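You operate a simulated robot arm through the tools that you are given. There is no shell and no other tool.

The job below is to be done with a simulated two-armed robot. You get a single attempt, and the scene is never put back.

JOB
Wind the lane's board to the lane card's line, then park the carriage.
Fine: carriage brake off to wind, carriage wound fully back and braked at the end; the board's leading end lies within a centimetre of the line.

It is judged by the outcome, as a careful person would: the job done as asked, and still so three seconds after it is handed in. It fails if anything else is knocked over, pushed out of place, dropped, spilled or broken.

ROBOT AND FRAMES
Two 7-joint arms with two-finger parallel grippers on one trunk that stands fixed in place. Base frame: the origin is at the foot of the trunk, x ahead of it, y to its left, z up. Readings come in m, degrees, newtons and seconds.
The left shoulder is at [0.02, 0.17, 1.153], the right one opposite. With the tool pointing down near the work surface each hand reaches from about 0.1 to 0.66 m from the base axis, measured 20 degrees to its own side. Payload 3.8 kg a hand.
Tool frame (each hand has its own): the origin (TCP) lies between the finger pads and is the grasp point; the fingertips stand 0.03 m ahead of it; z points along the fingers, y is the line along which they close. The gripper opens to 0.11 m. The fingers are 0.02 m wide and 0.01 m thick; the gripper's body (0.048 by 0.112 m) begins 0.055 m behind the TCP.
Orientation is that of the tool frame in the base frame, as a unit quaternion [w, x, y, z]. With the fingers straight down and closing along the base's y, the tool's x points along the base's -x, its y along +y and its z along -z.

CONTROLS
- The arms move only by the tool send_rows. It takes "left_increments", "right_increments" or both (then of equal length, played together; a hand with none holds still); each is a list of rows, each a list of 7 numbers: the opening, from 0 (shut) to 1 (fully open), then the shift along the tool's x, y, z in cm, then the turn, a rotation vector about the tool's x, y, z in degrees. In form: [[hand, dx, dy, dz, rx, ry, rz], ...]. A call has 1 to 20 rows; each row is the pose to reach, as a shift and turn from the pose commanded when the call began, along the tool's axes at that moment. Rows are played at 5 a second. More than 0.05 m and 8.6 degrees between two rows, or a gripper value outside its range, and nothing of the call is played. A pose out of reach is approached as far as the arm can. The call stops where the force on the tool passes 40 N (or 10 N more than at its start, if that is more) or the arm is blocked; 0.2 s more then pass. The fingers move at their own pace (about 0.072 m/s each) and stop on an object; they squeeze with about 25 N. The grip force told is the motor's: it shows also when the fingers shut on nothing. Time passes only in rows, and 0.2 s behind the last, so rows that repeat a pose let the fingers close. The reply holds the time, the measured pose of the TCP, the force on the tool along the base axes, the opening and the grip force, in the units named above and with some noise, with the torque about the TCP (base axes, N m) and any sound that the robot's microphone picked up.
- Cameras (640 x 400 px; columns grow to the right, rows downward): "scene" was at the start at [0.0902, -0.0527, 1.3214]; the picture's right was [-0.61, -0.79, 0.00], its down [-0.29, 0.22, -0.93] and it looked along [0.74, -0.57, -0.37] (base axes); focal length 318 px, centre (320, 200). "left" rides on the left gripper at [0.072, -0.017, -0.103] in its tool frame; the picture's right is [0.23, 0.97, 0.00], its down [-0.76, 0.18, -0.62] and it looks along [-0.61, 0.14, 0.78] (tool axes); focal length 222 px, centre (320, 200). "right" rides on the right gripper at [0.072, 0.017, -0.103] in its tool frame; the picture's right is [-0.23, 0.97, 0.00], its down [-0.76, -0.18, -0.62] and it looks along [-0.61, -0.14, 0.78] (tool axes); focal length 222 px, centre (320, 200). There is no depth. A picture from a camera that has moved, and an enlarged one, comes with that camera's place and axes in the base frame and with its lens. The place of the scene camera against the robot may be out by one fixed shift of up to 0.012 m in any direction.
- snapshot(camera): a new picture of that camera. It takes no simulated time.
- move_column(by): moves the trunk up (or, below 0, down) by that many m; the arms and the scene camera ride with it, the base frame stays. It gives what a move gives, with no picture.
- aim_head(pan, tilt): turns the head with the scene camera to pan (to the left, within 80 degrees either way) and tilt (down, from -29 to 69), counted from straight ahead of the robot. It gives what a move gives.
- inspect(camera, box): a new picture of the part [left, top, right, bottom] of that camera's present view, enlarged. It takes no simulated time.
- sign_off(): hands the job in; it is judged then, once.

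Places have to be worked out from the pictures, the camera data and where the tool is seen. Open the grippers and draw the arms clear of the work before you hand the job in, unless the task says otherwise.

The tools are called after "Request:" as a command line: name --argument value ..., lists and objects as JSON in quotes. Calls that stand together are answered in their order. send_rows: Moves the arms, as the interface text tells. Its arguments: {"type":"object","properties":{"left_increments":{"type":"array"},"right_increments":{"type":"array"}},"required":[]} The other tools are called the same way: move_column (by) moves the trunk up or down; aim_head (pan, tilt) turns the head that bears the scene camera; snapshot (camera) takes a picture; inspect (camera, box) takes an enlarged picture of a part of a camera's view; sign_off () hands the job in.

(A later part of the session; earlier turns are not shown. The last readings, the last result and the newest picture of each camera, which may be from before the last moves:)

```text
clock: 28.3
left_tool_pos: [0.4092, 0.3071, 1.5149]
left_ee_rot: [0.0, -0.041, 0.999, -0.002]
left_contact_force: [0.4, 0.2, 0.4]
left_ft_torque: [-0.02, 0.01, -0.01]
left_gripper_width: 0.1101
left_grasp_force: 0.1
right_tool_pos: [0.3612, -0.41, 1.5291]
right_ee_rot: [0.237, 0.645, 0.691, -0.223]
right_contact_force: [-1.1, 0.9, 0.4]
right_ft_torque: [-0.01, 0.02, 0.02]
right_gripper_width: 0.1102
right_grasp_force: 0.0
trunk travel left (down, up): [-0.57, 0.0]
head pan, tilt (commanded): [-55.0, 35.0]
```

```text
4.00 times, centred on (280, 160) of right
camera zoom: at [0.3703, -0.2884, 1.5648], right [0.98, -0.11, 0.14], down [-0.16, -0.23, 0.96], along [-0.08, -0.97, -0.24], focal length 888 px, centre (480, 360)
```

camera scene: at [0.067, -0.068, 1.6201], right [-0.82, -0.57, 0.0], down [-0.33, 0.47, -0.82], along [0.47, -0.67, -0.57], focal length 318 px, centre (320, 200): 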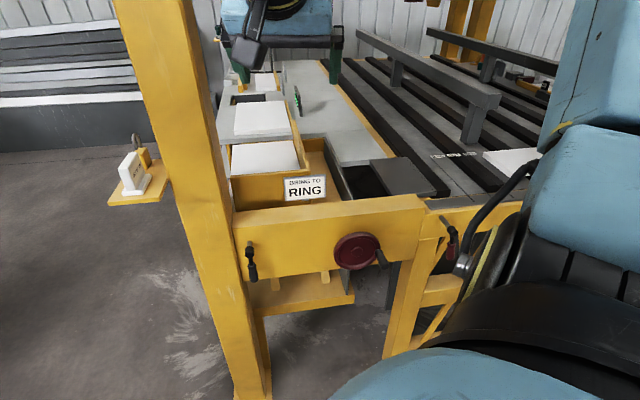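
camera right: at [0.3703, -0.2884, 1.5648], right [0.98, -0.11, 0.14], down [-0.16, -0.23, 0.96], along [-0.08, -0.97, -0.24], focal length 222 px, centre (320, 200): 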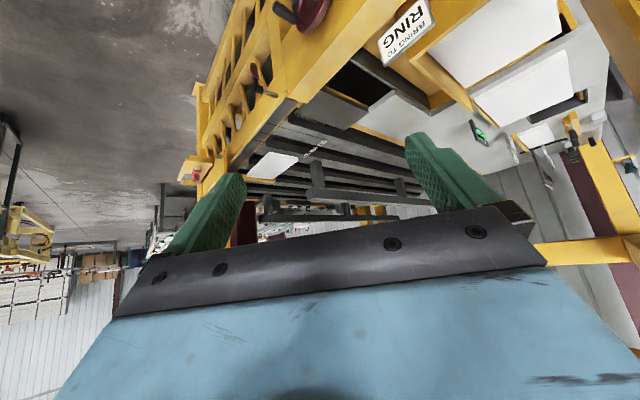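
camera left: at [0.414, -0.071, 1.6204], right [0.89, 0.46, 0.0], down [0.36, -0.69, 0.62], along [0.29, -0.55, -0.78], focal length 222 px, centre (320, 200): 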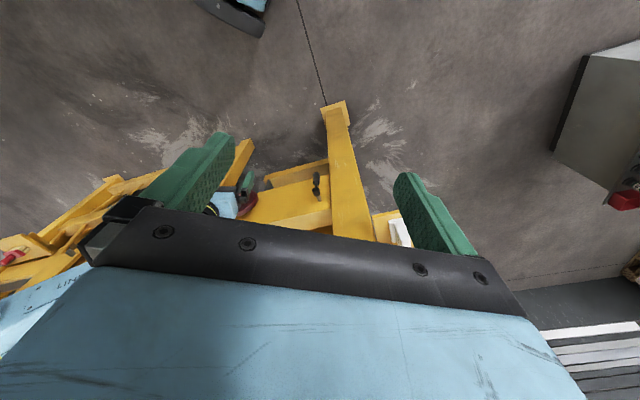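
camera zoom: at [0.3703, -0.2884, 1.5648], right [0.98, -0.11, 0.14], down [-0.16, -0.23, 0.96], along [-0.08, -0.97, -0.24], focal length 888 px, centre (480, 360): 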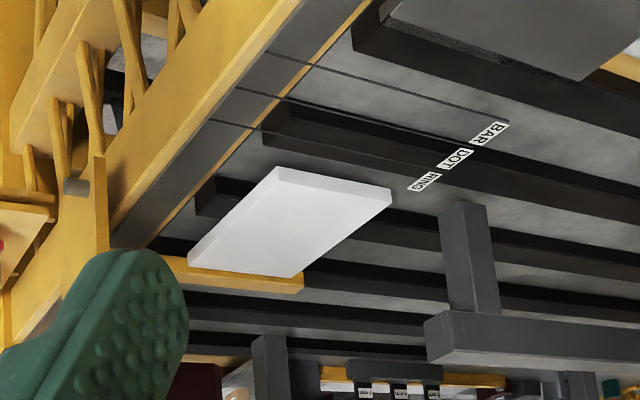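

No labels on the levers themselves. I'll enlarge the other signs and devices around (the tag and padlock on the shelf, the items behind the tray, the far right) before deciding which lever is the brake.

Request:
inspect --camera "scene" --box '[90, 130, 186, 190]'

Request:
inspect --camera "scene" --box '[210, 0, 370, 100]'

Request:
inspect --camera "scene" --box '[220, 90, 380, 190]'

Request:
inspect --camera "scene" --box '[230, 240, 390, 340]'

```text
6.67 times, centred on (138, 160) of scene
camera zoom: at [0.0678, -0.0676, 1.6201], right [-0.82, -0.57, 0.0], down [-0.33, 0.47, -0.82], along [0.47, -0.67, -0.57], focal length 2122 px, centre (1533, 467)
```

zoom: 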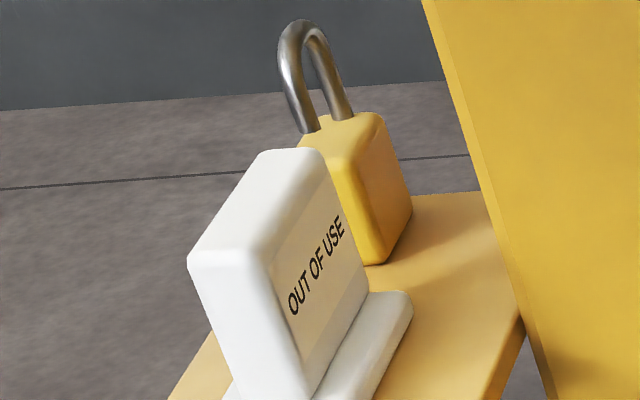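

```text
4.00 times, centred on (290, 50) of scene
camera zoom: at [0.0678, -0.0676, 1.6201], right [-0.82, -0.57, 0.0], down [-0.33, 0.47, -0.82], along [0.47, -0.67, -0.57], focal length 1273 px, centre (440, 800)
```

zoom: 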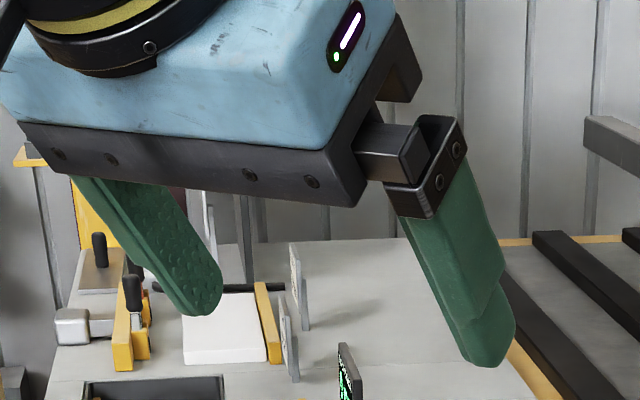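

```text
4.00 times, centred on (300, 140) of scene
camera zoom: at [0.0678, -0.0676, 1.6201], right [-0.82, -0.57, 0.0], down [-0.33, 0.47, -0.82], along [0.47, -0.67, -0.57], focal length 1273 px, centre (400, 440)
```

zoom: 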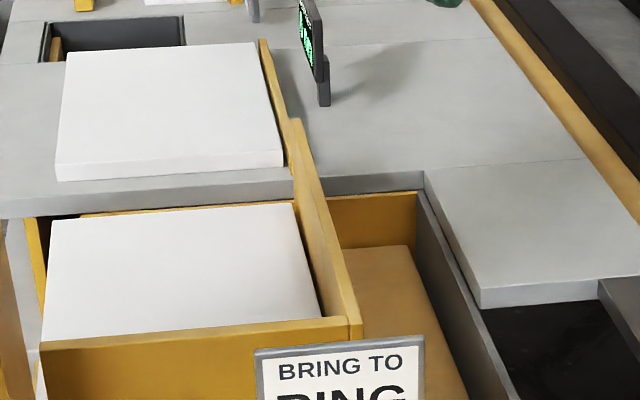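

```text
4.00 times, centred on (310, 290) of scene
camera zoom: at [0.0678, -0.0676, 1.6201], right [-0.82, -0.57, 0.0], down [-0.33, 0.47, -0.82], along [0.47, -0.67, -0.57], focal length 1273 px, centre (360, -160)
```

zoom: 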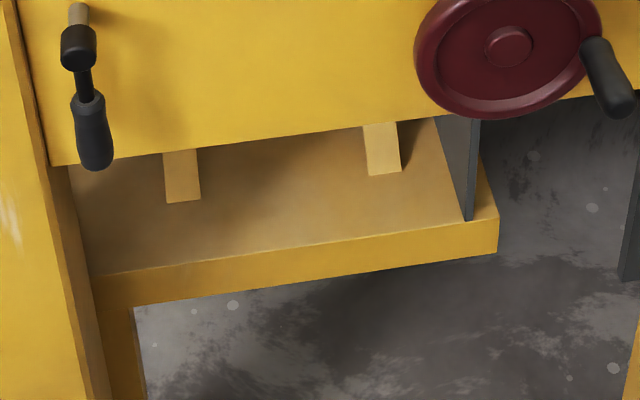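

Frame found: panel normal about (0.707, −0.707), panel face 0.825 m out; wheel hub, red lever and black lever all located roughly. I'll lower the trunk back to the starting height and look at the rail and underside from the front.

Request:
move_column --by -0.32

Request:
snapshot --camera "right"

Request:
inspect --camera "right" --box '[140, 20, 380, 170]'

Request:
aim_head --pan -70 --tilt 25

Request:
snapshot --camera "scene"

```text
clock: 31.4
left_tool_pos: [0.4085, 0.3064, 1.1957]
left_ee_rot: [0.0, -0.042, 0.999, 0.0]
left_contact_force: [0.2, 0.2, -0.3]
left_ft_torque: [0.03, 0.01, -0.05]
left_gripper_width: 0.1101
left_grasp_force: 0.1
right_tool_pos: [0.3617, -0.4098, 1.2088]
right_ee_rot: [0.239, 0.644, 0.692, -0.222]
right_contact_force: [0.0, 0.6, -0.4]
right_ft_torque: [0.01, 0.03, -0.01]
right_gripper_width: 0.1102
right_grasp_force: 0.0
trunk travel left (down, up): [-0.25, 0.32]
head pan, tilt (commanded): [-55.0, 35.0]
```

```text
taken
camera right: at [0.3693, -0.2892, 1.245], right [0.98, -0.11, 0.14], down [-0.16, -0.23, 0.96], along [-0.07, -0.97, -0.24], focal length 222 px, centre (320, 200)
```

right: 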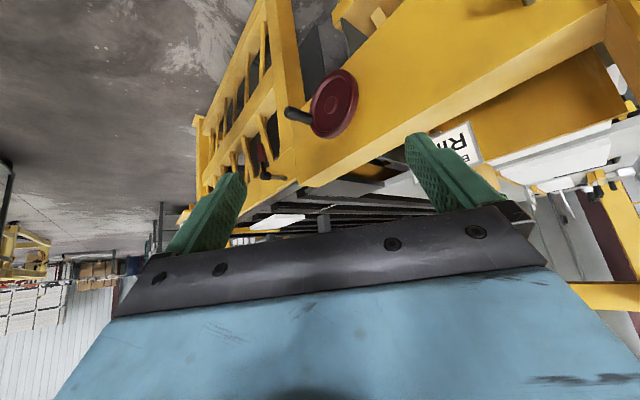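

```text
2.67 times, centred on (260, 95) of right
camera zoom: at [0.3693, -0.2892, 1.245], right [0.98, -0.11, 0.14], down [-0.16, -0.23, 0.96], along [-0.07, -0.97, -0.24], focal length 592 px, centre (480, 480)
```

zoom: 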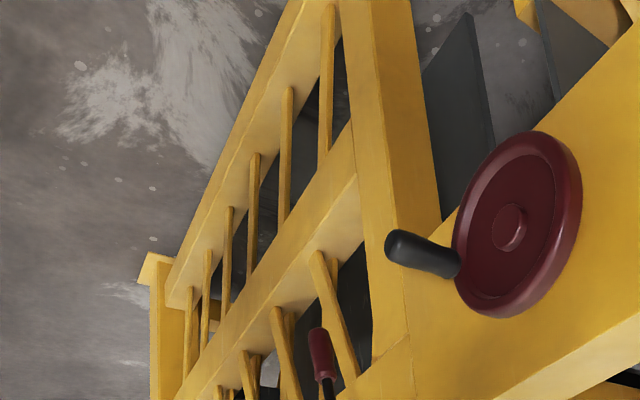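

```text
clock: 32.2
left_tool_pos: [0.4079, 0.306, 1.1953]
left_ee_rot: [0.0, -0.042, 0.999, -0.001]
left_contact_force: [1.2, -0.7, 0.4]
left_ft_torque: [-0.01, 0.02, 0.01]
left_gripper_width: 0.1098
left_grasp_force: 0.0
right_tool_pos: [0.3603, -0.4105, 1.2086]
right_ee_rot: [0.238, 0.644, 0.692, -0.222]
right_contact_force: [0.5, 0.2, 0.3]
right_ft_torque: [0.02, 0.01, 0.01]
right_gripper_width: 0.1099
right_grasp_force: 0.0
trunk travel left (down, up): [-0.25, 0.32]
head pan, tilt (commanded): [-70.0, 25.0]
```

```text
taken
camera scene: at [0.0481, -0.0827, 1.3158], right [-0.94, -0.34, 0.0], down [-0.14, 0.4, -0.91], along [0.31, -0.85, -0.42], focal length 318 px, centre (320, 200)
```

scene: 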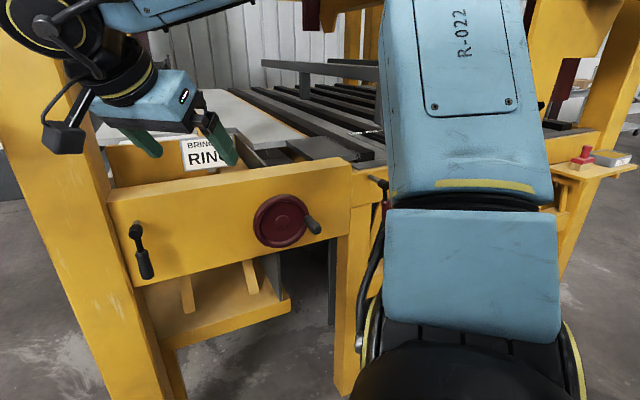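

The far right shelf has a red item and a small case; I'll enlarge that, and the boards/machine beyond.

Request:
inspect --camera "scene" --box '[544, 130, 640, 190]'

Request:
inspect --camera "scene" --box '[280, 90, 440, 190]'

Request:
inspect --camera "scene" --box '[330, 160, 410, 210]'

```text
6.67 times, centred on (592, 160) of scene
camera zoom: at [0.0481, -0.0827, 1.3158], right [-0.94, -0.34, 0.0], down [-0.14, 0.4, -0.91], along [0.31, -0.85, -0.42], focal length 2122 px, centre (-1493, 467)
```

zoom: 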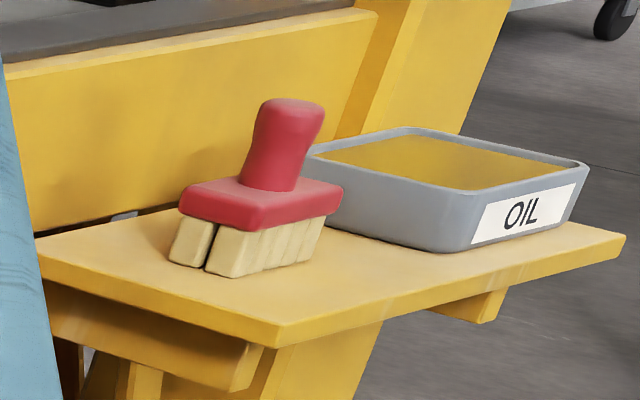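

```text
4.00 times, centred on (360, 140) of scene
camera zoom: at [0.0481, -0.0827, 1.3158], right [-0.94, -0.34, 0.0], down [-0.14, 0.4, -0.91], along [0.31, -0.85, -0.42], focal length 1273 px, centre (160, 440)
```

zoom: 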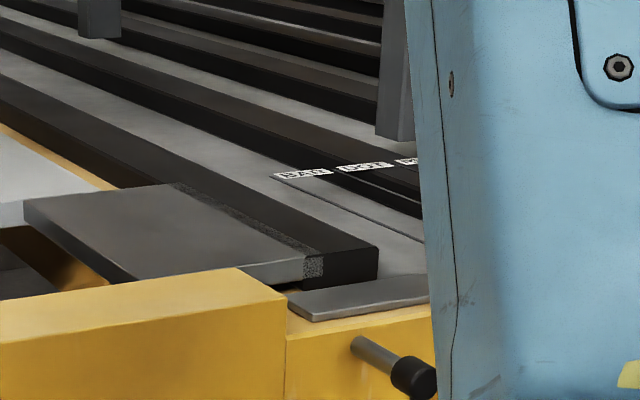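

```text
8.00 times, centred on (370, 185) of scene
camera zoom: at [0.0481, -0.0827, 1.3158], right [-0.94, -0.34, 0.0], down [-0.14, 0.4, -0.91], along [0.31, -0.85, -0.42], focal length 2546 px, centre (-80, 320)
```

zoom: 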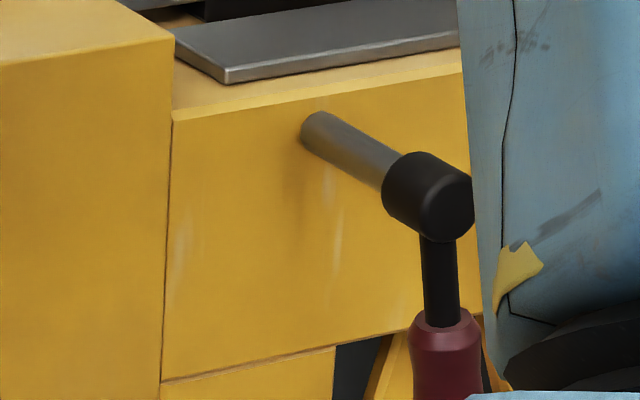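

The right shelf holds only a brush and an oil pan. To see what each lever connects to, I'll lower the trunk fully and look under the panel and bed; both hands remain well in front of the frame.

Request:
move_column --by -0.25

Request:
aim_head --pan -50 --tilt 22

Request:
snapshot --camera "scene"

Request:
inspect --camera "scene" --box '[200, 120, 520, 320]'

Request:
snapshot --camera "right"

```text
clock: 34.8
left_tool_pos: [0.408, 0.3062, 0.9454]
left_ee_rot: [0.0, -0.042, 0.999, 0.0]
left_contact_force: [0.8, 0.7, -0.1]
left_ft_torque: [-0.03, 0.01, 0.03]
left_gripper_width: 0.11
left_grasp_force: 0.0
right_tool_pos: [0.3617, -0.4106, 0.9595]
right_ee_rot: [0.239, 0.644, 0.692, -0.222]
right_contact_force: [0.2, 0.2, 0.2]
right_ft_torque: [0.02, -0.03, 0.01]
right_gripper_width: 0.1098
right_grasp_force: 0.0
trunk travel left (down, up): [0.0, 0.57]
head pan, tilt (commanded): [-70.0, 25.0]
```

```text
clock: 35.6
left_tool_pos: [0.4074, 0.3076, 0.9459]
left_ee_rot: [0.0, -0.042, 0.999, 0.0]
left_contact_force: [-0.9, -0.5, -0.3]
left_ft_torque: [-0.01, 0.01, -0.02]
left_gripper_width: 0.1101
left_grasp_force: 0.0
right_tool_pos: [0.3602, -0.4113, 0.958]
right_ee_rot: [0.238, 0.644, 0.692, -0.223]
right_contact_force: [0.2, 0.0, -0.3]
right_ft_torque: [-0.04, 0.03, 0.03]
right_gripper_width: 0.1099
right_grasp_force: 0.1
trunk travel left (down, up): [0.0, 0.57]
head pan, tilt (commanded): [-50.0, 22.0]
```

```text
taken
camera scene: at [0.0761, -0.0672, 1.0707], right [-0.77, -0.64, 0.0], down [-0.24, 0.29, -0.93], along [0.6, -0.71, -0.37], focal length 318 px, centre (320, 200)
```

scene: 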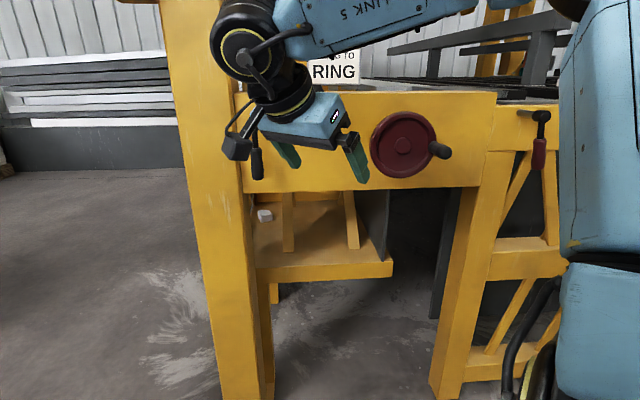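

```text
2.00 times, centred on (360, 220) of scene
camera zoom: at [0.0761, -0.0672, 1.0707], right [-0.77, -0.64, 0.0], down [-0.24, 0.29, -0.93], along [0.6, -0.71, -0.37], focal length 636 px, centre (240, 160)
```

zoom: 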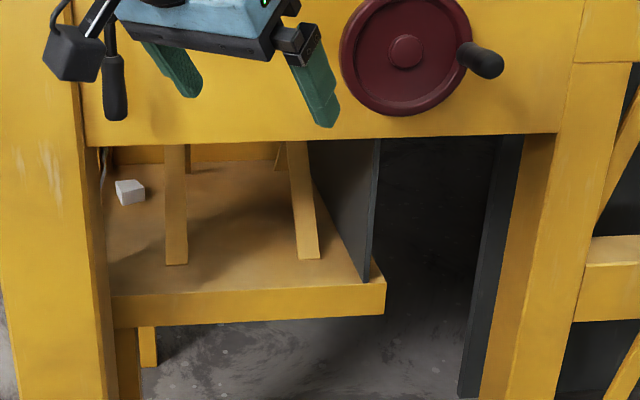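

```text
taken
camera right: at [0.3693, -0.2892, 0.9949], right [0.98, -0.11, 0.14], down [-0.16, -0.23, 0.96], along [-0.07, -0.97, -0.24], focal length 222 px, centre (320, 200)
```

right: 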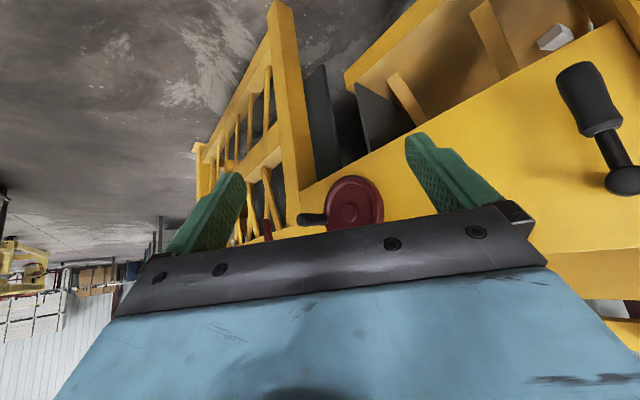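

There's also a small white block on the shelf under the panel, to be left alone. I still want better evidence on the brake, so I'll raise the trunk again and bring the right-hand camera closer to the bed and carriage.

Request:
move_column --by 0.57

Request:
send_rows --right_increments '[[1, 0, -3, -1, 0, 0, 0], [1, 0, -6, -1, 0, 0, 0], [1, -1, -9, -1, 0, 0, 0], [1, -3, -11, 1, 0, 0, 0], [1, -5, -13, 4, 0, 0, 0], [1, -7, -15, 7, 0, 0, 0], [1, -9, -15, 10, 0, 0, 0]]'

Request:
snapshot --camera "right"

Request:
snapshot --camera "scene"

```text
refused: 0.57 is not a number from -0.4 to 0.4
```

```text
clock: 37.2
left_tool_pos: [0.4082, 0.3068, 0.9466]
left_ee_rot: [0.0, -0.041, 0.999, 0.0]
left_contact_force: [-0.5, 0.0, 0.3]
left_ft_torque: [0.03, 0.01, 0.02]
left_gripper_width: 0.1098
left_grasp_force: 0.1
right_tool_pos: [0.2208, -0.5522, 0.9335]
right_ee_rot: [0.238, 0.644, 0.692, -0.223]
right_contact_force: [0.1, -0.4, -0.6]
right_ft_torque: [-0.02, 0.01, -0.02]
right_gripper_width: 0.1098
right_grasp_force: 0.1
trunk travel left (down, up): [0.0, 0.57]
head pan, tilt (commanded): [-50.0, 22.0]
```

```text
taken
camera right: at [0.2286, -0.431, 0.97], right [0.98, -0.11, 0.14], down [-0.16, -0.23, 0.96], along [-0.07, -0.97, -0.24], focal length 222 px, centre (320, 200)
```

right: 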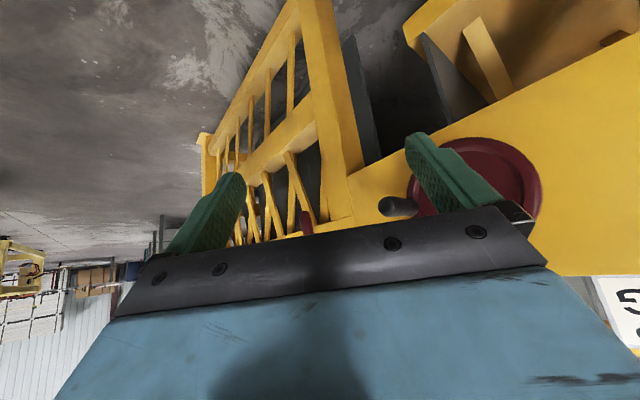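

```text
taken
camera scene: at [0.076, -0.0673, 1.0707], right [-0.77, -0.64, 0.0], down [-0.24, 0.29, -0.93], along [0.6, -0.71, -0.37], focal length 318 px, centre (320, 200)
```

scene: 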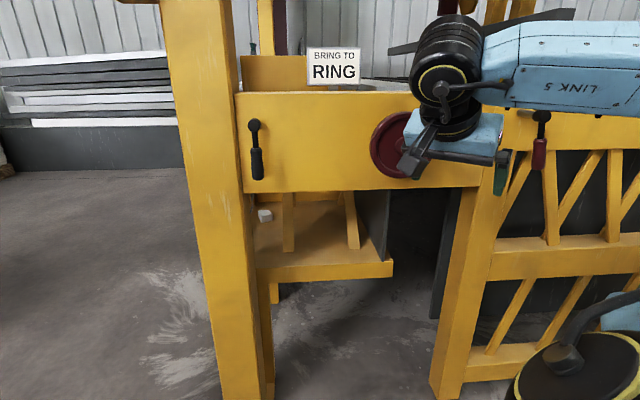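

The column move was refused (limit ±0.4), while the hand move played at the low height; forces are near zero, nothing touched. The view of both levers is clear from here, so I'll enlarge them.

Request:
inspect --camera "scene" --box '[200, 90, 360, 190]'

Request:
inspect --camera "scene" --box '[480, 90, 640, 190]'

Request:
inspect --camera "scene" --box '[480, 180, 640, 280]'

```text
4.00 times, centred on (280, 140) of scene
camera zoom: at [0.076, -0.0673, 1.0707], right [-0.77, -0.64, 0.0], down [-0.24, 0.29, -0.93], along [0.6, -0.71, -0.37], focal length 1273 px, centre (480, 440)
```

zoom: 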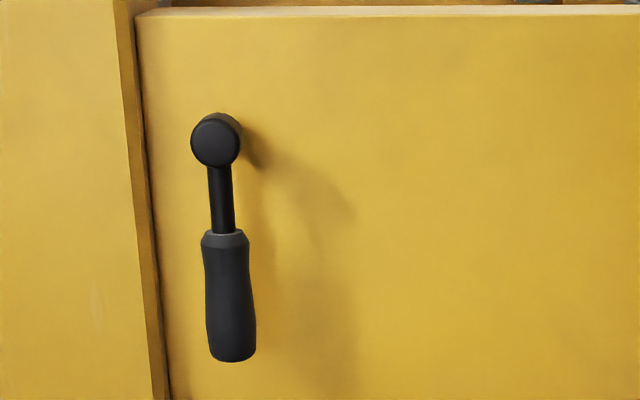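

```text
4.00 times, centred on (560, 140) of scene
camera zoom: at [0.076, -0.0673, 1.0707], right [-0.77, -0.64, 0.0], down [-0.24, 0.29, -0.93], along [0.6, -0.71, -0.37], focal length 1273 px, centre (-640, 440)
```

zoom: 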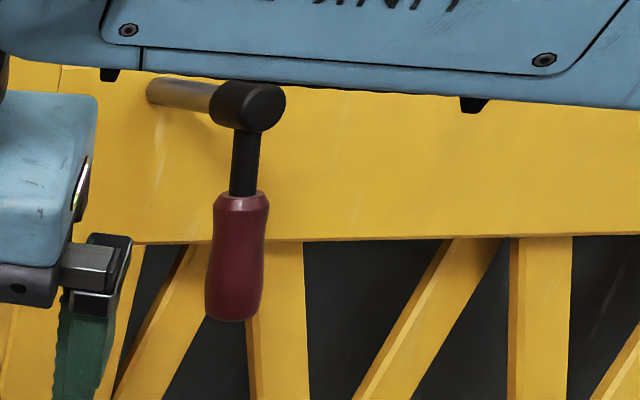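

```text
4.00 times, centred on (560, 230) of scene
camera zoom: at [0.076, -0.0673, 1.0707], right [-0.77, -0.64, 0.0], down [-0.24, 0.29, -0.93], along [0.6, -0.71, -0.37], focal length 1273 px, centre (-640, 80)
```

zoom: 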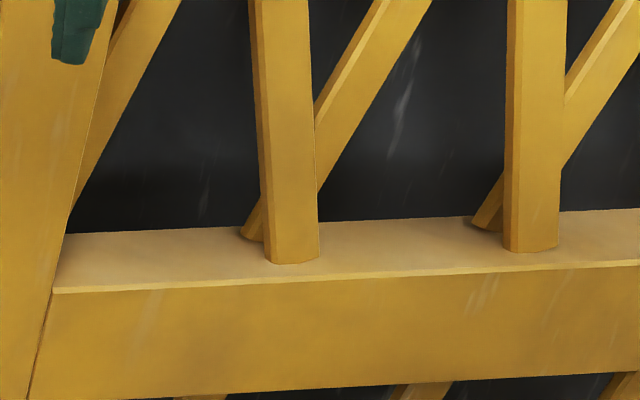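

Both levers are alike but for the grip; the red one sits on the bed rail the carriage runs on and matches the wheel's colour, so it is my best guess for the carriage brake, to be confirmed by whether the wheel is free. I'll raise the trunk and then turn the right hand level, pointing at the panel.

Request:
move_column --by 0.25

```text
clock: 39.8
left_tool_pos: [0.4084, 0.3063, 1.1955]
left_ee_rot: [0.0, -0.042, 0.999, 0.0]
left_contact_force: [0.9, 0.4, 0.0]
left_ft_torque: [0.01, 0.0, -0.05]
left_gripper_width: 0.11
left_grasp_force: 0.0
right_tool_pos: [0.2214, -0.5522, 1.1841]
right_ee_rot: [0.238, 0.645, 0.691, -0.223]
right_contact_force: [0.0, -0.5, -0.7]
right_ft_torque: [-0.01, 0.0, -0.03]
right_gripper_width: 0.1099
right_grasp_force: 0.0
trunk travel left (down, up): [-0.25, 0.32]
head pan, tilt (commanded): [-50.0, 22.0]
```

The hand is at z = 1.18, clear in front of the panel. Now I rotate it about the vertical by +41° so its forward axis lines up with the panel normal.

Request:
send_rows --right_increments '[[1, 0, 0, 0, -5.06, 0, -6.45], [1, 0, 0, 0, -10.1, 0, -12.9], [1, 0, 0, 0, -15.2, 0, -19.4], [1, 0, 0, 0, -20.2, 0, -25.8], [1, 0, 0, 0, -25.3, 0, -32.3]]'

Request:
send_rows --right_increments '[[1, 0, 0, 0, 0, -7.4, 0], [1, 0, 0, 0, 0, -14.8, 0], [1, 0, 0, 0, 0, -22.2, 0], [1, 0, 0, 0, 0, -29.6, 0], [1, 0, 0, 0, 0, -37, 0], [1, 0, 0, 0, 0, -44.4, 0], [1, 0, 0, 0, 0, -51.9, 0]]'

Request:
snapshot --camera "scene"

Request:
snapshot --camera "right"

```text
clock: 41.0
left_tool_pos: [0.4078, 0.3066, 1.1953]
left_ee_rot: [0.0, -0.042, 0.999, 0.0]
left_contact_force: [-0.6, -0.7, 0.2]
left_ft_torque: [-0.03, 0.06, 0.02]
left_gripper_width: 0.11
left_grasp_force: 0.1
right_tool_pos: [0.2205, -0.5527, 1.1829]
right_ee_rot: [0.301, 0.361, 0.874, -0.124]
right_contact_force: [0.4, -0.6, 0.5]
right_ft_torque: [-0.01, -0.02, 0.01]
right_gripper_width: 0.1097
right_grasp_force: 0.1
trunk travel left (down, up): [-0.25, 0.32]
head pan, tilt (commanded): [-50.0, 22.0]
```

```text
clock: 42.6
left_tool_pos: [0.4082, 0.305, 1.1957]
left_ee_rot: [0.0, -0.042, 0.999, 0.0]
left_contact_force: [-0.3, -0.4, 0.2]
left_ft_torque: [0.02, 0.01, 0.03]
left_gripper_width: 0.1102
left_grasp_force: 0.1
right_tool_pos: [0.2359, -0.6066, 1.1935]
right_ee_rot: [0.653, 0.271, 0.654, -0.269]
right_contact_force: [0.5, -0.3, -1.4]
right_ft_torque: [0.0, -0.02, 0.0]
right_gripper_width: 0.11
right_grasp_force: 0.1
right hand out of reach, approached as far as the arm can: row 4, 5, 6, 7
trunk travel left (down, up): [-0.25, 0.32]
head pan, tilt (commanded): [-50.0, 22.0]
```

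```text
taken
camera scene: at [0.0761, -0.0684, 1.3205], right [-0.77, -0.64, 0.0], down [-0.24, 0.29, -0.93], along [0.6, -0.71, -0.38], focal length 318 px, centre (320, 200)
```

scene: 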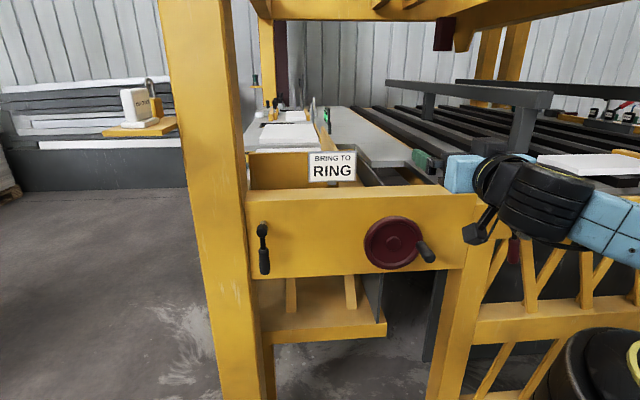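

```text
taken
camera right: at [0.1737, -0.5216, 1.1206], right [0.69, 0.69, 0.23], down [-0.57, 0.31, 0.76], along [0.45, -0.65, 0.61], focal length 222 px, centre (320, 200)
```

right: 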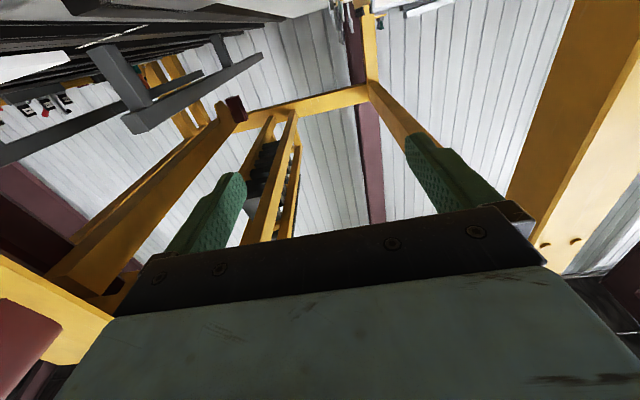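

The hand is now level, pointing along the panel normal (quaternion confirms), and clear. I'll bring it down to a pre-grasp point in front of the wheel's crank handle, stopping short of it, to check my position estimate.

Request:
send_rows --right_increments '[[1, 3.7, -0.6, 0.8, 0, 0, 0], [1, 7.4, -1.3, 1.6, 0, 0, 0], [1, 11.1, -1.9, 2.4, 0, 0, 0], [1, 14.8, -2.6, 3.2, 0, 0, 0], [1, 18.5, -3.2, 4, 0, 0, 0], [1, 22.2, -3.9, 4.8, 0, 0, 0], [1, 25.9, -4.5, 5.6, 0, 0, 0], [1, 29.3, -5.1, 6.4, 0, 0, 0]]'

Request:
snapshot --camera "scene"

Request:
snapshot --camera "right"

```text
clock: 44.4
left_tool_pos: [0.4077, 0.3076, 1.1961]
left_ee_rot: [-0.001, -0.042, 0.999, -0.001]
left_contact_force: [0.2, 0.5, 0.3]
left_ft_torque: [-0.01, 0.01, 0.04]
left_gripper_width: 0.1101
left_grasp_force: 0.0
right_tool_pos: [0.2705, -0.7711, 0.9404]
right_ee_rot: [0.655, 0.265, 0.656, -0.265]
right_contact_force: [1.6, 2.2, 6.7]
right_ft_torque: [0.27, -0.31, -0.07]
right_gripper_width: 0.1102
right_grasp_force: 0.1
right hand out of reach, approached as far as the arm can: row 3, 4, 5, 6, 7, 8
trunk travel left (down, up): [-0.25, 0.32]
head pan, tilt (commanded): [-50.0, 22.0]
```

```text
taken
camera scene: at [0.076, -0.066, 1.3209], right [-0.77, -0.64, 0.0], down [-0.24, 0.29, -0.93], along [0.6, -0.71, -0.37], focal length 318 px, centre (320, 200)
```

scene: 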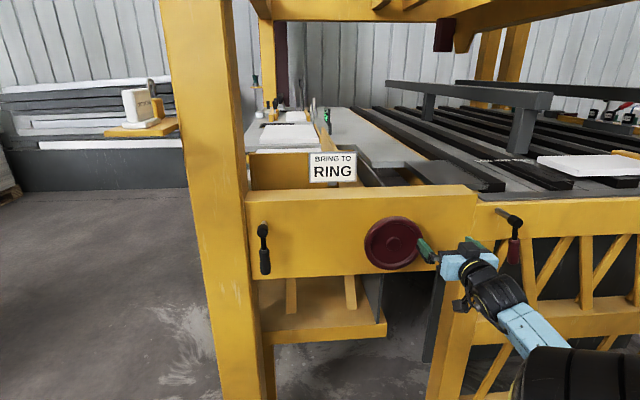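

```text
taken
camera right: at [0.2067, -0.688, 0.8694], right [0.68, 0.7, 0.23], down [-0.57, 0.3, 0.76], along [0.47, -0.65, 0.6], focal length 222 px, centre (320, 200)
```

right: 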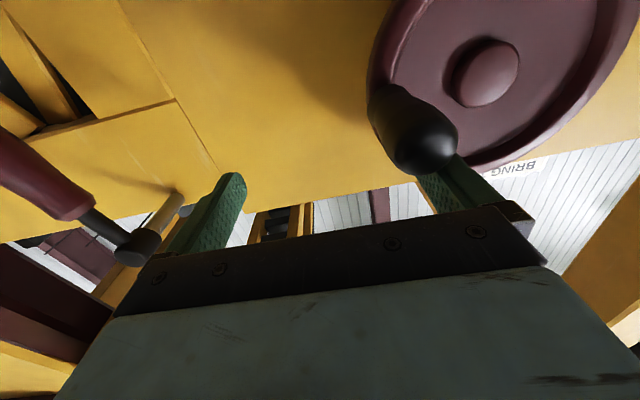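

The arm hit a configuration limit and ended further out than asked (n ≈ 0.736), with a light 7 N touch on the crank handle. I'll back straight off along the tool axis before anything else.

Request:
send_rows --right_increments '[[1, -1, 0, -2, 0, 0, 0], [1, -2, 0, -5, 0, 0, 0], [1, -3, 0, -8, 0, 0, 0]]'

Request:
snapshot --camera "scene"

```text
clock: 45.2
left_tool_pos: [0.4086, 0.3067, 1.195]
left_ee_rot: [0.0, -0.042, 0.999, 0.0]
left_contact_force: [0.9, 0.4, 0.0]
left_ft_torque: [0.0, -0.03, 0.02]
left_gripper_width: 0.1103
left_grasp_force: 0.2
right_tool_pos: [0.231, -0.7646, 0.9857]
right_ee_rot: [0.652, 0.27, 0.656, -0.268]
right_contact_force: [-1.0, 0.9, 0.3]
right_ft_torque: [0.01, 0.02, 0.0]
right_gripper_width: 0.11
right_grasp_force: 0.1
right hand out of reach, approached as far as the arm can: row 1, 2, 3
trunk travel left (down, up): [-0.25, 0.32]
head pan, tilt (commanded): [-50.0, 22.0]
```

```text
taken
camera scene: at [0.0761, -0.067, 1.3207], right [-0.77, -0.64, 0.0], down [-0.24, 0.29, -0.93], along [0.6, -0.71, -0.37], focal length 318 px, centre (320, 200)
```

scene: 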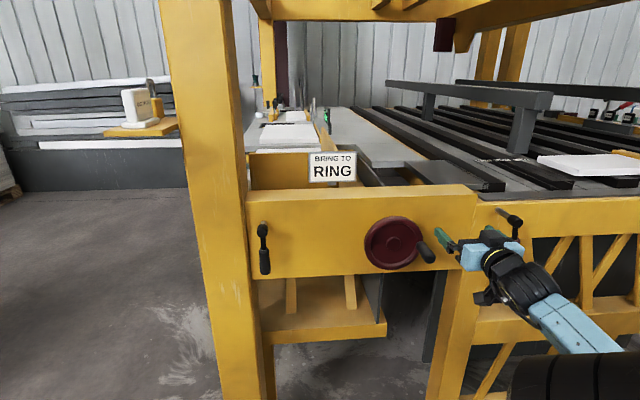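

Contact is gone and the hand is free, but this level pose is at the arm's limits. I'll pitch the tool down about 30° from level (the fingers still straddle the handle the same way) to get back within reach.

Request:
send_rows --right_increments '[[1, 0, 0, -1, 0, 7.5, 0], [1, 0, 0, -2, 0, 15, 0], [1, 0, 0, -3, 0, 22.5, 0], [1, 0, 0, -4, 0, 30, 0]]'

Request:
snapshot --camera "scene"

```text
clock: 46.2
left_tool_pos: [0.4086, 0.3066, 1.1961]
left_ee_rot: [0.0, -0.041, 0.999, -0.001]
left_contact_force: [-0.1, -0.8, -0.4]
left_ft_torque: [-0.01, -0.01, 0.05]
left_gripper_width: 0.1098
left_grasp_force: 0.1
right_tool_pos: [0.2023, -0.7358, 0.9886]
right_ee_rot: [0.461, 0.333, 0.801, -0.191]
right_contact_force: [0.2, 0.3, 0.0]
right_ft_torque: [0.02, 0.04, -0.06]
right_gripper_width: 0.1098
right_grasp_force: 0.0
trunk travel left (down, up): [-0.25, 0.32]
head pan, tilt (commanded): [-50.0, 22.0]
```

```text
taken
camera scene: at [0.0764, -0.0668, 1.3207], right [-0.77, -0.64, 0.0], down [-0.24, 0.29, -0.93], along [0.6, -0.71, -0.37], focal length 318 px, centre (320, 200)
```

scene: 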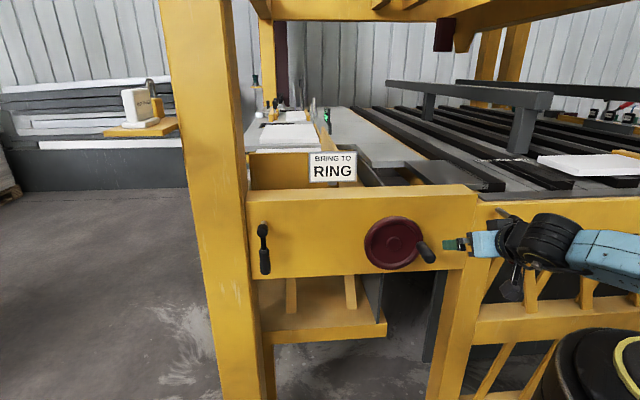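

Now it is in reach, and positions confirm that shifts count from the pose actually held. I'll refine the handle's location with a tight enlargement from this new camera position.

Request:
inspect --camera "scene" --box '[360, 205, 456, 265]'

Request:
inspect --camera "scene" --box '[460, 140, 640, 252]'

Request:
snapshot --camera "right"

```text
6.67 times, centred on (408, 235) of scene
camera zoom: at [0.0764, -0.0668, 1.3207], right [-0.77, -0.64, 0.0], down [-0.24, 0.29, -0.93], along [0.6, -0.71, -0.37], focal length 2122 px, centre (-267, -33)
```

zoom: 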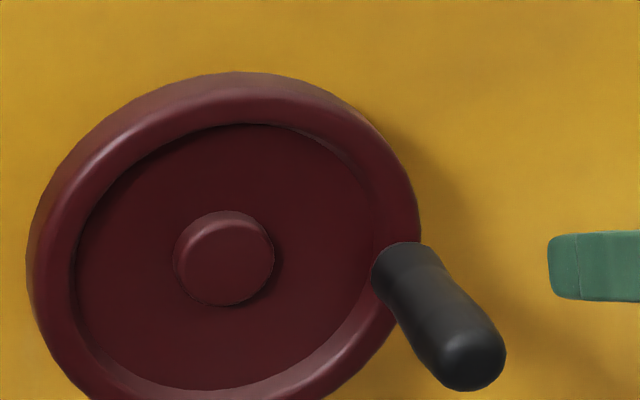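

```text
3.56 times, centred on (550, 196) of scene
camera zoom: at [0.0764, -0.0668, 1.3207], right [-0.77, -0.64, 0.0], down [-0.24, 0.29, -0.93], along [0.6, -0.71, -0.37], focal length 1132 px, centre (-498, 214)
```

zoom: 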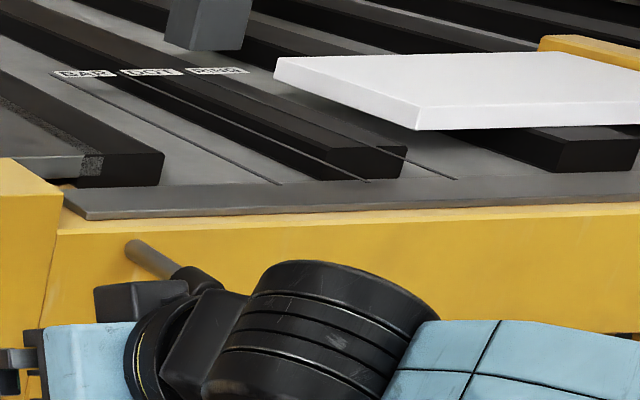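

```text
taken
camera right: at [0.1248, -0.6346, 0.9775], right [0.77, 0.61, 0.2], down [-0.24, -0.02, 0.97], along [0.59, -0.79, 0.13], focal length 222 px, centre (320, 200)
```

right: 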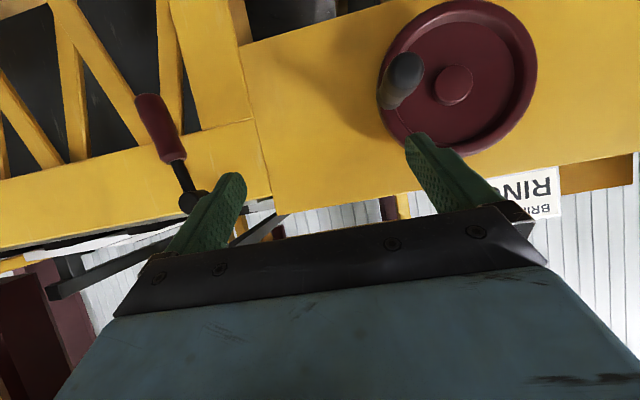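

Handle estimate from two scene views plus the hand camera agrees: axis at u≈0.305, z≈0.924, spanning n≈0.71–0.775. I'll line up with it at a safe stand-off, fingers part open.

Request:
send_rows --right_increments '[[0.7, 1.4, 1.8, 0.8, 0, 0, 0], [0.7, 2.8, 3.6, 1.6, 0, 0, 0], [0.7, 4.2, 5.4, 2.4, 0, 0, 0], [0.7, 5.6, 7.2, 3.25, 0, 0, 0]]'

Request:
inspect --camera "scene" --box '[340, 190, 500, 290]'

Request:
snapshot --camera "right"

```text
clock: 47.2
left_tool_pos: [0.4083, 0.3069, 1.1953]
left_ee_rot: [0.0, -0.042, 0.999, 0.0]
left_contact_force: [0.1, -0.8, 0.0]
left_ft_torque: [-0.01, -0.02, -0.03]
left_gripper_width: 0.1099
left_grasp_force: 0.0
right_tool_pos: [0.2537, -0.6858, 0.9256]
right_ee_rot: [0.462, 0.331, 0.801, -0.19]
right_contact_force: [-0.1, 0.2, -0.6]
right_ft_torque: [-0.01, -0.02, -0.02]
right_gripper_width: 0.0772
right_grasp_force: 0.0
trunk travel left (down, up): [-0.25, 0.32]
head pan, tilt (commanded): [-50.0, 22.0]
```

```text
4.00 times, centred on (420, 240) of scene
camera zoom: at [0.0762, -0.0675, 1.3206], right [-0.77, -0.64, 0.0], down [-0.24, 0.29, -0.93], along [0.6, -0.71, -0.37], focal length 1273 px, centre (-80, 40)
```

zoom: 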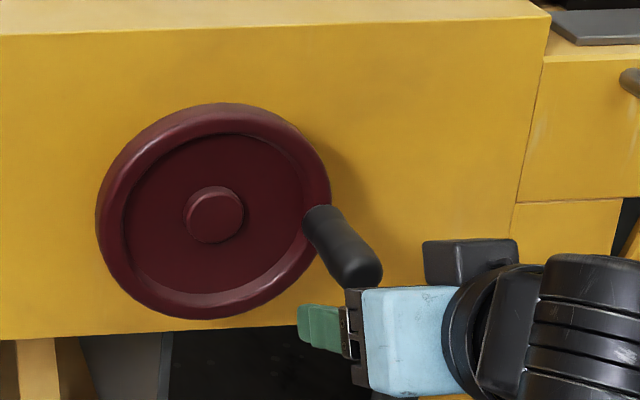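

```text
taken
camera right: at [0.1755, -0.5842, 0.9141], right [0.77, 0.61, 0.2], down [-0.24, -0.01, 0.97], along [0.59, -0.79, 0.13], focal length 222 px, centre (320, 200)
```

right: 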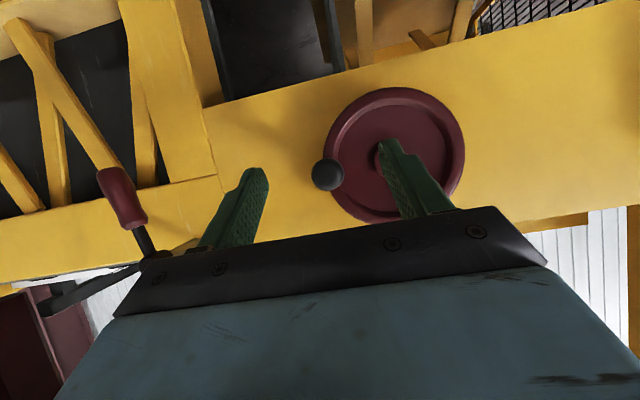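

Hand camera shows the crank handle end-on, centred between the fingers and about 5 mm below the tool centre. I'll advance 8 cm along the panel normal so the fingers straddle it.

Request:
send_rows --right_increments '[[0.7, -0.8, 0, 1.8, 0, 0, 0], [0.7, -1.7, 0, 3.6, 0, 0, 0], [0.7, -2.6, 0, 5.4, 0, 0, 0], [0.7, -3.57, 0, 7.18, 0, 0, 0]]'

Request:
snapshot --camera "right"

Request:
inspect --camera "scene" --box '[340, 190, 500, 290]'

```text
clock: 48.2
left_tool_pos: [0.409, 0.3068, 1.1939]
left_ee_rot: [0.0, -0.042, 0.999, 0.0]
left_contact_force: [0.6, -0.6, -0.2]
left_ft_torque: [0.06, 0.02, 0.0]
left_gripper_width: 0.11
left_grasp_force: 0.0
right_tool_pos: [0.3092, -0.7424, 0.9196]
right_ee_rot: [0.462, 0.331, 0.8, -0.191]
right_contact_force: [-0.3, 0.4, -0.5]
right_ft_torque: [0.03, 0.02, -0.01]
right_gripper_width: 0.077
right_grasp_force: 0.0
trunk travel left (down, up): [-0.25, 0.32]
head pan, tilt (commanded): [-50.0, 22.0]
```

```text
taken
camera right: at [0.2316, -0.6416, 0.9082], right [0.77, 0.61, 0.2], down [-0.24, -0.02, 0.97], along [0.59, -0.79, 0.13], focal length 222 px, centre (320, 200)
```

right: 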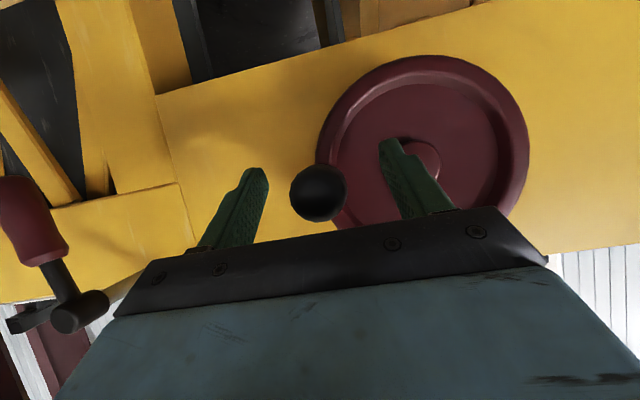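

```text
4.00 times, centred on (420, 240) of scene
camera zoom: at [0.0765, -0.0673, 1.3207], right [-0.77, -0.64, 0.0], down [-0.24, 0.29, -0.93], along [0.6, -0.71, -0.37], focal length 1273 px, centre (-80, 40)
```

zoom: 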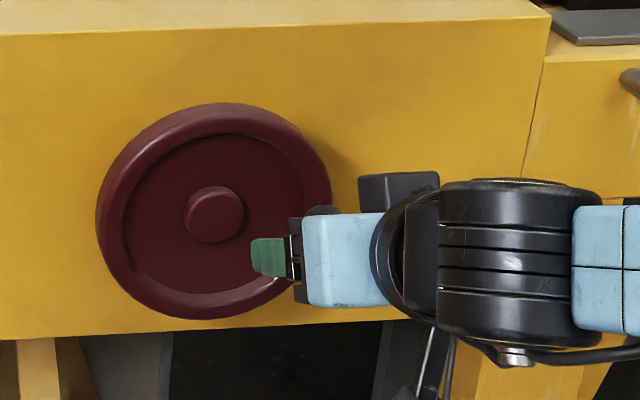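

The handle sits between the fingers with no contact force. I'll close on it.

Request:
send_rows --right_increments '[[0, 0, 0, 0, 0, 0, 0], [0, 0, 0, 0, 0, 0, 0], [0, 0, 0, 0, 0, 0, 0], [0, 0, 0, 0, 0, 0, 0]]'

```text
clock: 49.2
left_tool_pos: [0.4101, 0.3062, 1.1952]
left_ee_rot: [0.0, -0.042, 0.999, -0.001]
left_contact_force: [-1.8, -0.1, 0.6]
left_ft_torque: [0.0, 0.0, 0.03]
left_gripper_width: 0.1101
left_grasp_force: 0.1
right_tool_pos: [0.3114, -0.742, 0.9193]
right_ee_rot: [0.462, 0.331, 0.801, -0.19]
right_contact_force: [5.8, 3.6, 0.5]
right_ft_torque: [0.01, 0.0, -1.02]
right_gripper_width: 0.0256
right_grasp_force: 45.2
trunk travel left (down, up): [-0.25, 0.32]
head pan, tilt (commanded): [-50.0, 22.0]
```

Gripped at 2.56 cm. As a light test of whether the wheel is braked, I'll ease the handle 1 cm downward (tangentially) and watch the force.

Request:
send_rows --right_increments '[[0, 0.22, 0, 0.12, 0, 0, 0], [0, 0.43, 0, 0.25, 0, 0, 0], [0, 0.65, 0, 0.37, 0, 0, 0], [0, 0.87, 0, 0.5, 0, 0, 0]]'

```text
clock: 50.2
left_tool_pos: [0.4078, 0.3076, 1.1954]
left_ee_rot: [0.001, -0.042, 0.999, 0.0]
left_contact_force: [-1.1, -0.3, 0.1]
left_ft_torque: [0.02, -0.01, 0.04]
left_gripper_width: 0.1099
left_grasp_force: 0.1
right_tool_pos: [0.3104, -0.7424, 0.9151]
right_ee_rot: [0.465, 0.33, 0.799, -0.192]
right_contact_force: [6.3, -4.0, 23.0]
right_ft_torque: [-0.62, -0.64, -1.01]
right_gripper_width: 0.0254
right_grasp_force: 44.9
trunk travel left (down, up): [-0.25, 0.32]
head pan, tilt (commanded): [-50.0, 22.0]
```

Down was resisted: only 4 mm of give at 23 N. I'll test the other direction the same gentle way (back through neutral and 1 cm up).

Request:
send_rows --right_increments '[[0, -0.43, 0, -0.25, 0, 0, 0], [0, -0.87, 0, -0.5, 0, 0, 0], [0, -1.3, 0, -0.75, 0, 0, 0], [0, -1.73, 0, -1.0, 0, 0, 0]]'

```text
clock: 51.2
left_tool_pos: [0.4106, 0.3045, 1.1943]
left_ee_rot: [-0.001, -0.042, 0.999, 0.002]
left_contact_force: [-0.7, -0.7, 0.1]
left_ft_torque: [0.01, 0.0, 0.0]
left_gripper_width: 0.1101
left_grasp_force: 0.0
right_tool_pos: [0.3094, -0.7404, 0.9241]
right_ee_rot: [0.456, 0.331, 0.804, -0.188]
right_contact_force: [10.3, 12.1, -29.1]
right_ft_torque: [0.76, 0.65, -0.94]
right_gripper_width: 0.0252
right_grasp_force: 44.8
trunk travel left (down, up): [-0.25, 0.32]
head pan, tilt (commanded): [-50.0, 22.0]
```

Both ways are blocked (about 25–29 N with only flex), so the wheel is braked: a clear baseline. I'll go back to neutral, open, and back off from the handle.

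Request:
send_rows --right_increments '[[0, 0.87, 0, 0.5, 0, 0, 0], [0.7, 0.87, 0, 0.5, 0, 0, 0], [0.7, 0.87, 0, 0.5, 0, 0, 0], [0.7, 0.87, 0, 0.5, 0, 0, 0], [0.7, 2.0, 0, -1.5, 0, 0, 0], [0.7, 3.2, 0, -3.5, 0, 0, 0], [0.7, 4.4, 0, -5.5, 0, 0, 0], [0.7, 5.4, 0, -7.3, 0, 0, 0]]'

Request:
snapshot --camera "scene"

Request:
snapshot --camera "right"

```text
clock: 53.0
left_tool_pos: [0.408, 0.307, 1.1948]
left_ee_rot: [0.0, -0.042, 0.999, 0.0]
left_contact_force: [-0.6, 0.2, 0.2]
left_ft_torque: [0.02, -0.01, 0.02]
left_gripper_width: 0.11
left_grasp_force: 0.0
right_tool_pos: [0.2458, -0.6764, 0.9209]
right_ee_rot: [0.461, 0.331, 0.801, -0.19]
right_contact_force: [-0.1, 0.7, -0.3]
right_ft_torque: [0.01, -0.03, 0.02]
right_gripper_width: 0.077
right_grasp_force: 0.0
trunk travel left (down, up): [-0.25, 0.32]
head pan, tilt (commanded): [-50.0, 22.0]
```

```text
taken
camera scene: at [0.0759, -0.067, 1.3207], right [-0.77, -0.64, 0.0], down [-0.24, 0.29, -0.93], along [0.6, -0.71, -0.37], focal length 318 px, centre (320, 200)
```

scene: 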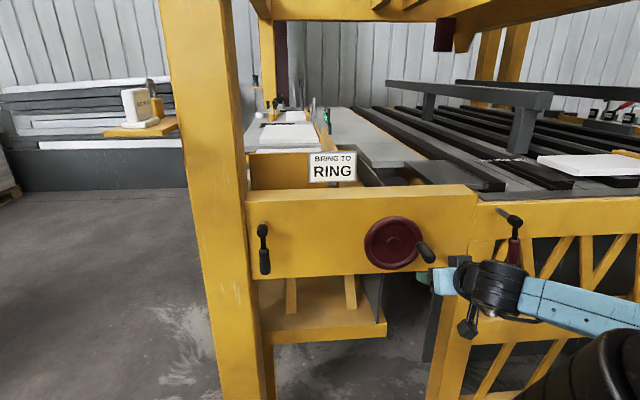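

```text
taken
camera right: at [0.1674, -0.5766, 0.9085], right [0.77, 0.61, 0.2], down [-0.24, -0.02, 0.97], along [0.59, -0.79, 0.13], focal length 222 px, centre (320, 200)
```

right: 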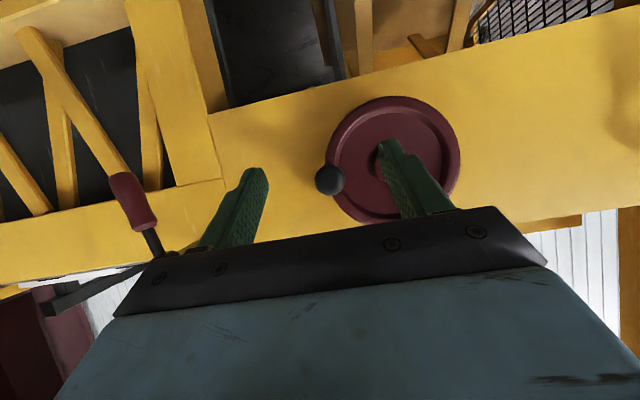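

Free of the wheel. The hand camera puts the red grip at about u=0.544, n=0.761, z=0.904; I'll slide the hand right along the panel at stand-off to face it.

Request:
send_rows --right_increments '[[0.7, 0.2, -4, 0.1, 0, 0, 0], [0.7, 0.5, -8, 0.3, 0, 0, 0], [0.7, 0.7, -12, 0.4, 0, 0, 0], [0.7, 1.0, -16, 0.6, 0, 0, 0], [0.7, 1.2, -20, 0.7, 0, 0, 0], [0.7, 1.47, -24, 0.85, 0, 0, 0]]'

Request:
snapshot --camera "right"

Request:
snapshot --camera "scene"

```text
clock: 54.4
left_tool_pos: [0.4091, 0.3058, 1.1952]
left_ee_rot: [0.0, -0.043, 0.999, 0.0]
left_contact_force: [-0.2, 0.1, -0.1]
left_ft_torque: [0.03, 0.0, -0.01]
left_gripper_width: 0.1102
left_grasp_force: 0.1
right_tool_pos: [0.0755, -0.8483, 0.9031]
right_ee_rot: [0.461, 0.332, 0.8, -0.192]
right_contact_force: [-0.4, 0.3, 0.1]
right_ft_torque: [0.0, 0.01, 0.01]
right_gripper_width: 0.0769
right_grasp_force: 0.2
trunk travel left (down, up): [-0.25, 0.32]
head pan, tilt (commanded): [-50.0, 22.0]
```

```text
taken
camera right: at [-0.0033, -0.7475, 0.8914], right [0.77, 0.61, 0.2], down [-0.24, -0.01, 0.97], along [0.6, -0.79, 0.13], focal length 222 px, centre (320, 200)
```

right: 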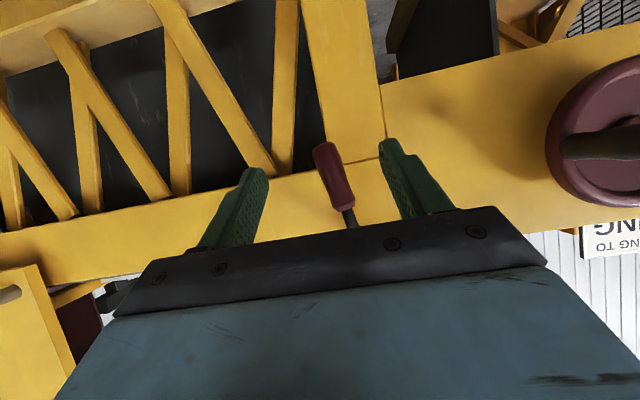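

```text
taken
camera scene: at [0.0762, -0.0676, 1.3207], right [-0.77, -0.64, 0.0], down [-0.24, 0.29, -0.93], along [0.6, -0.71, -0.37], focal length 318 px, centre (320, 200)
```

scene: 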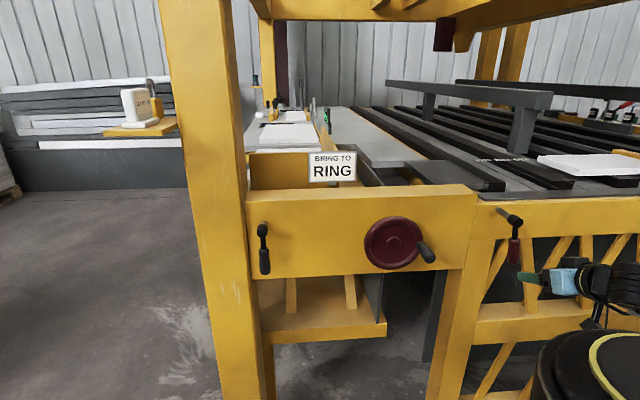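

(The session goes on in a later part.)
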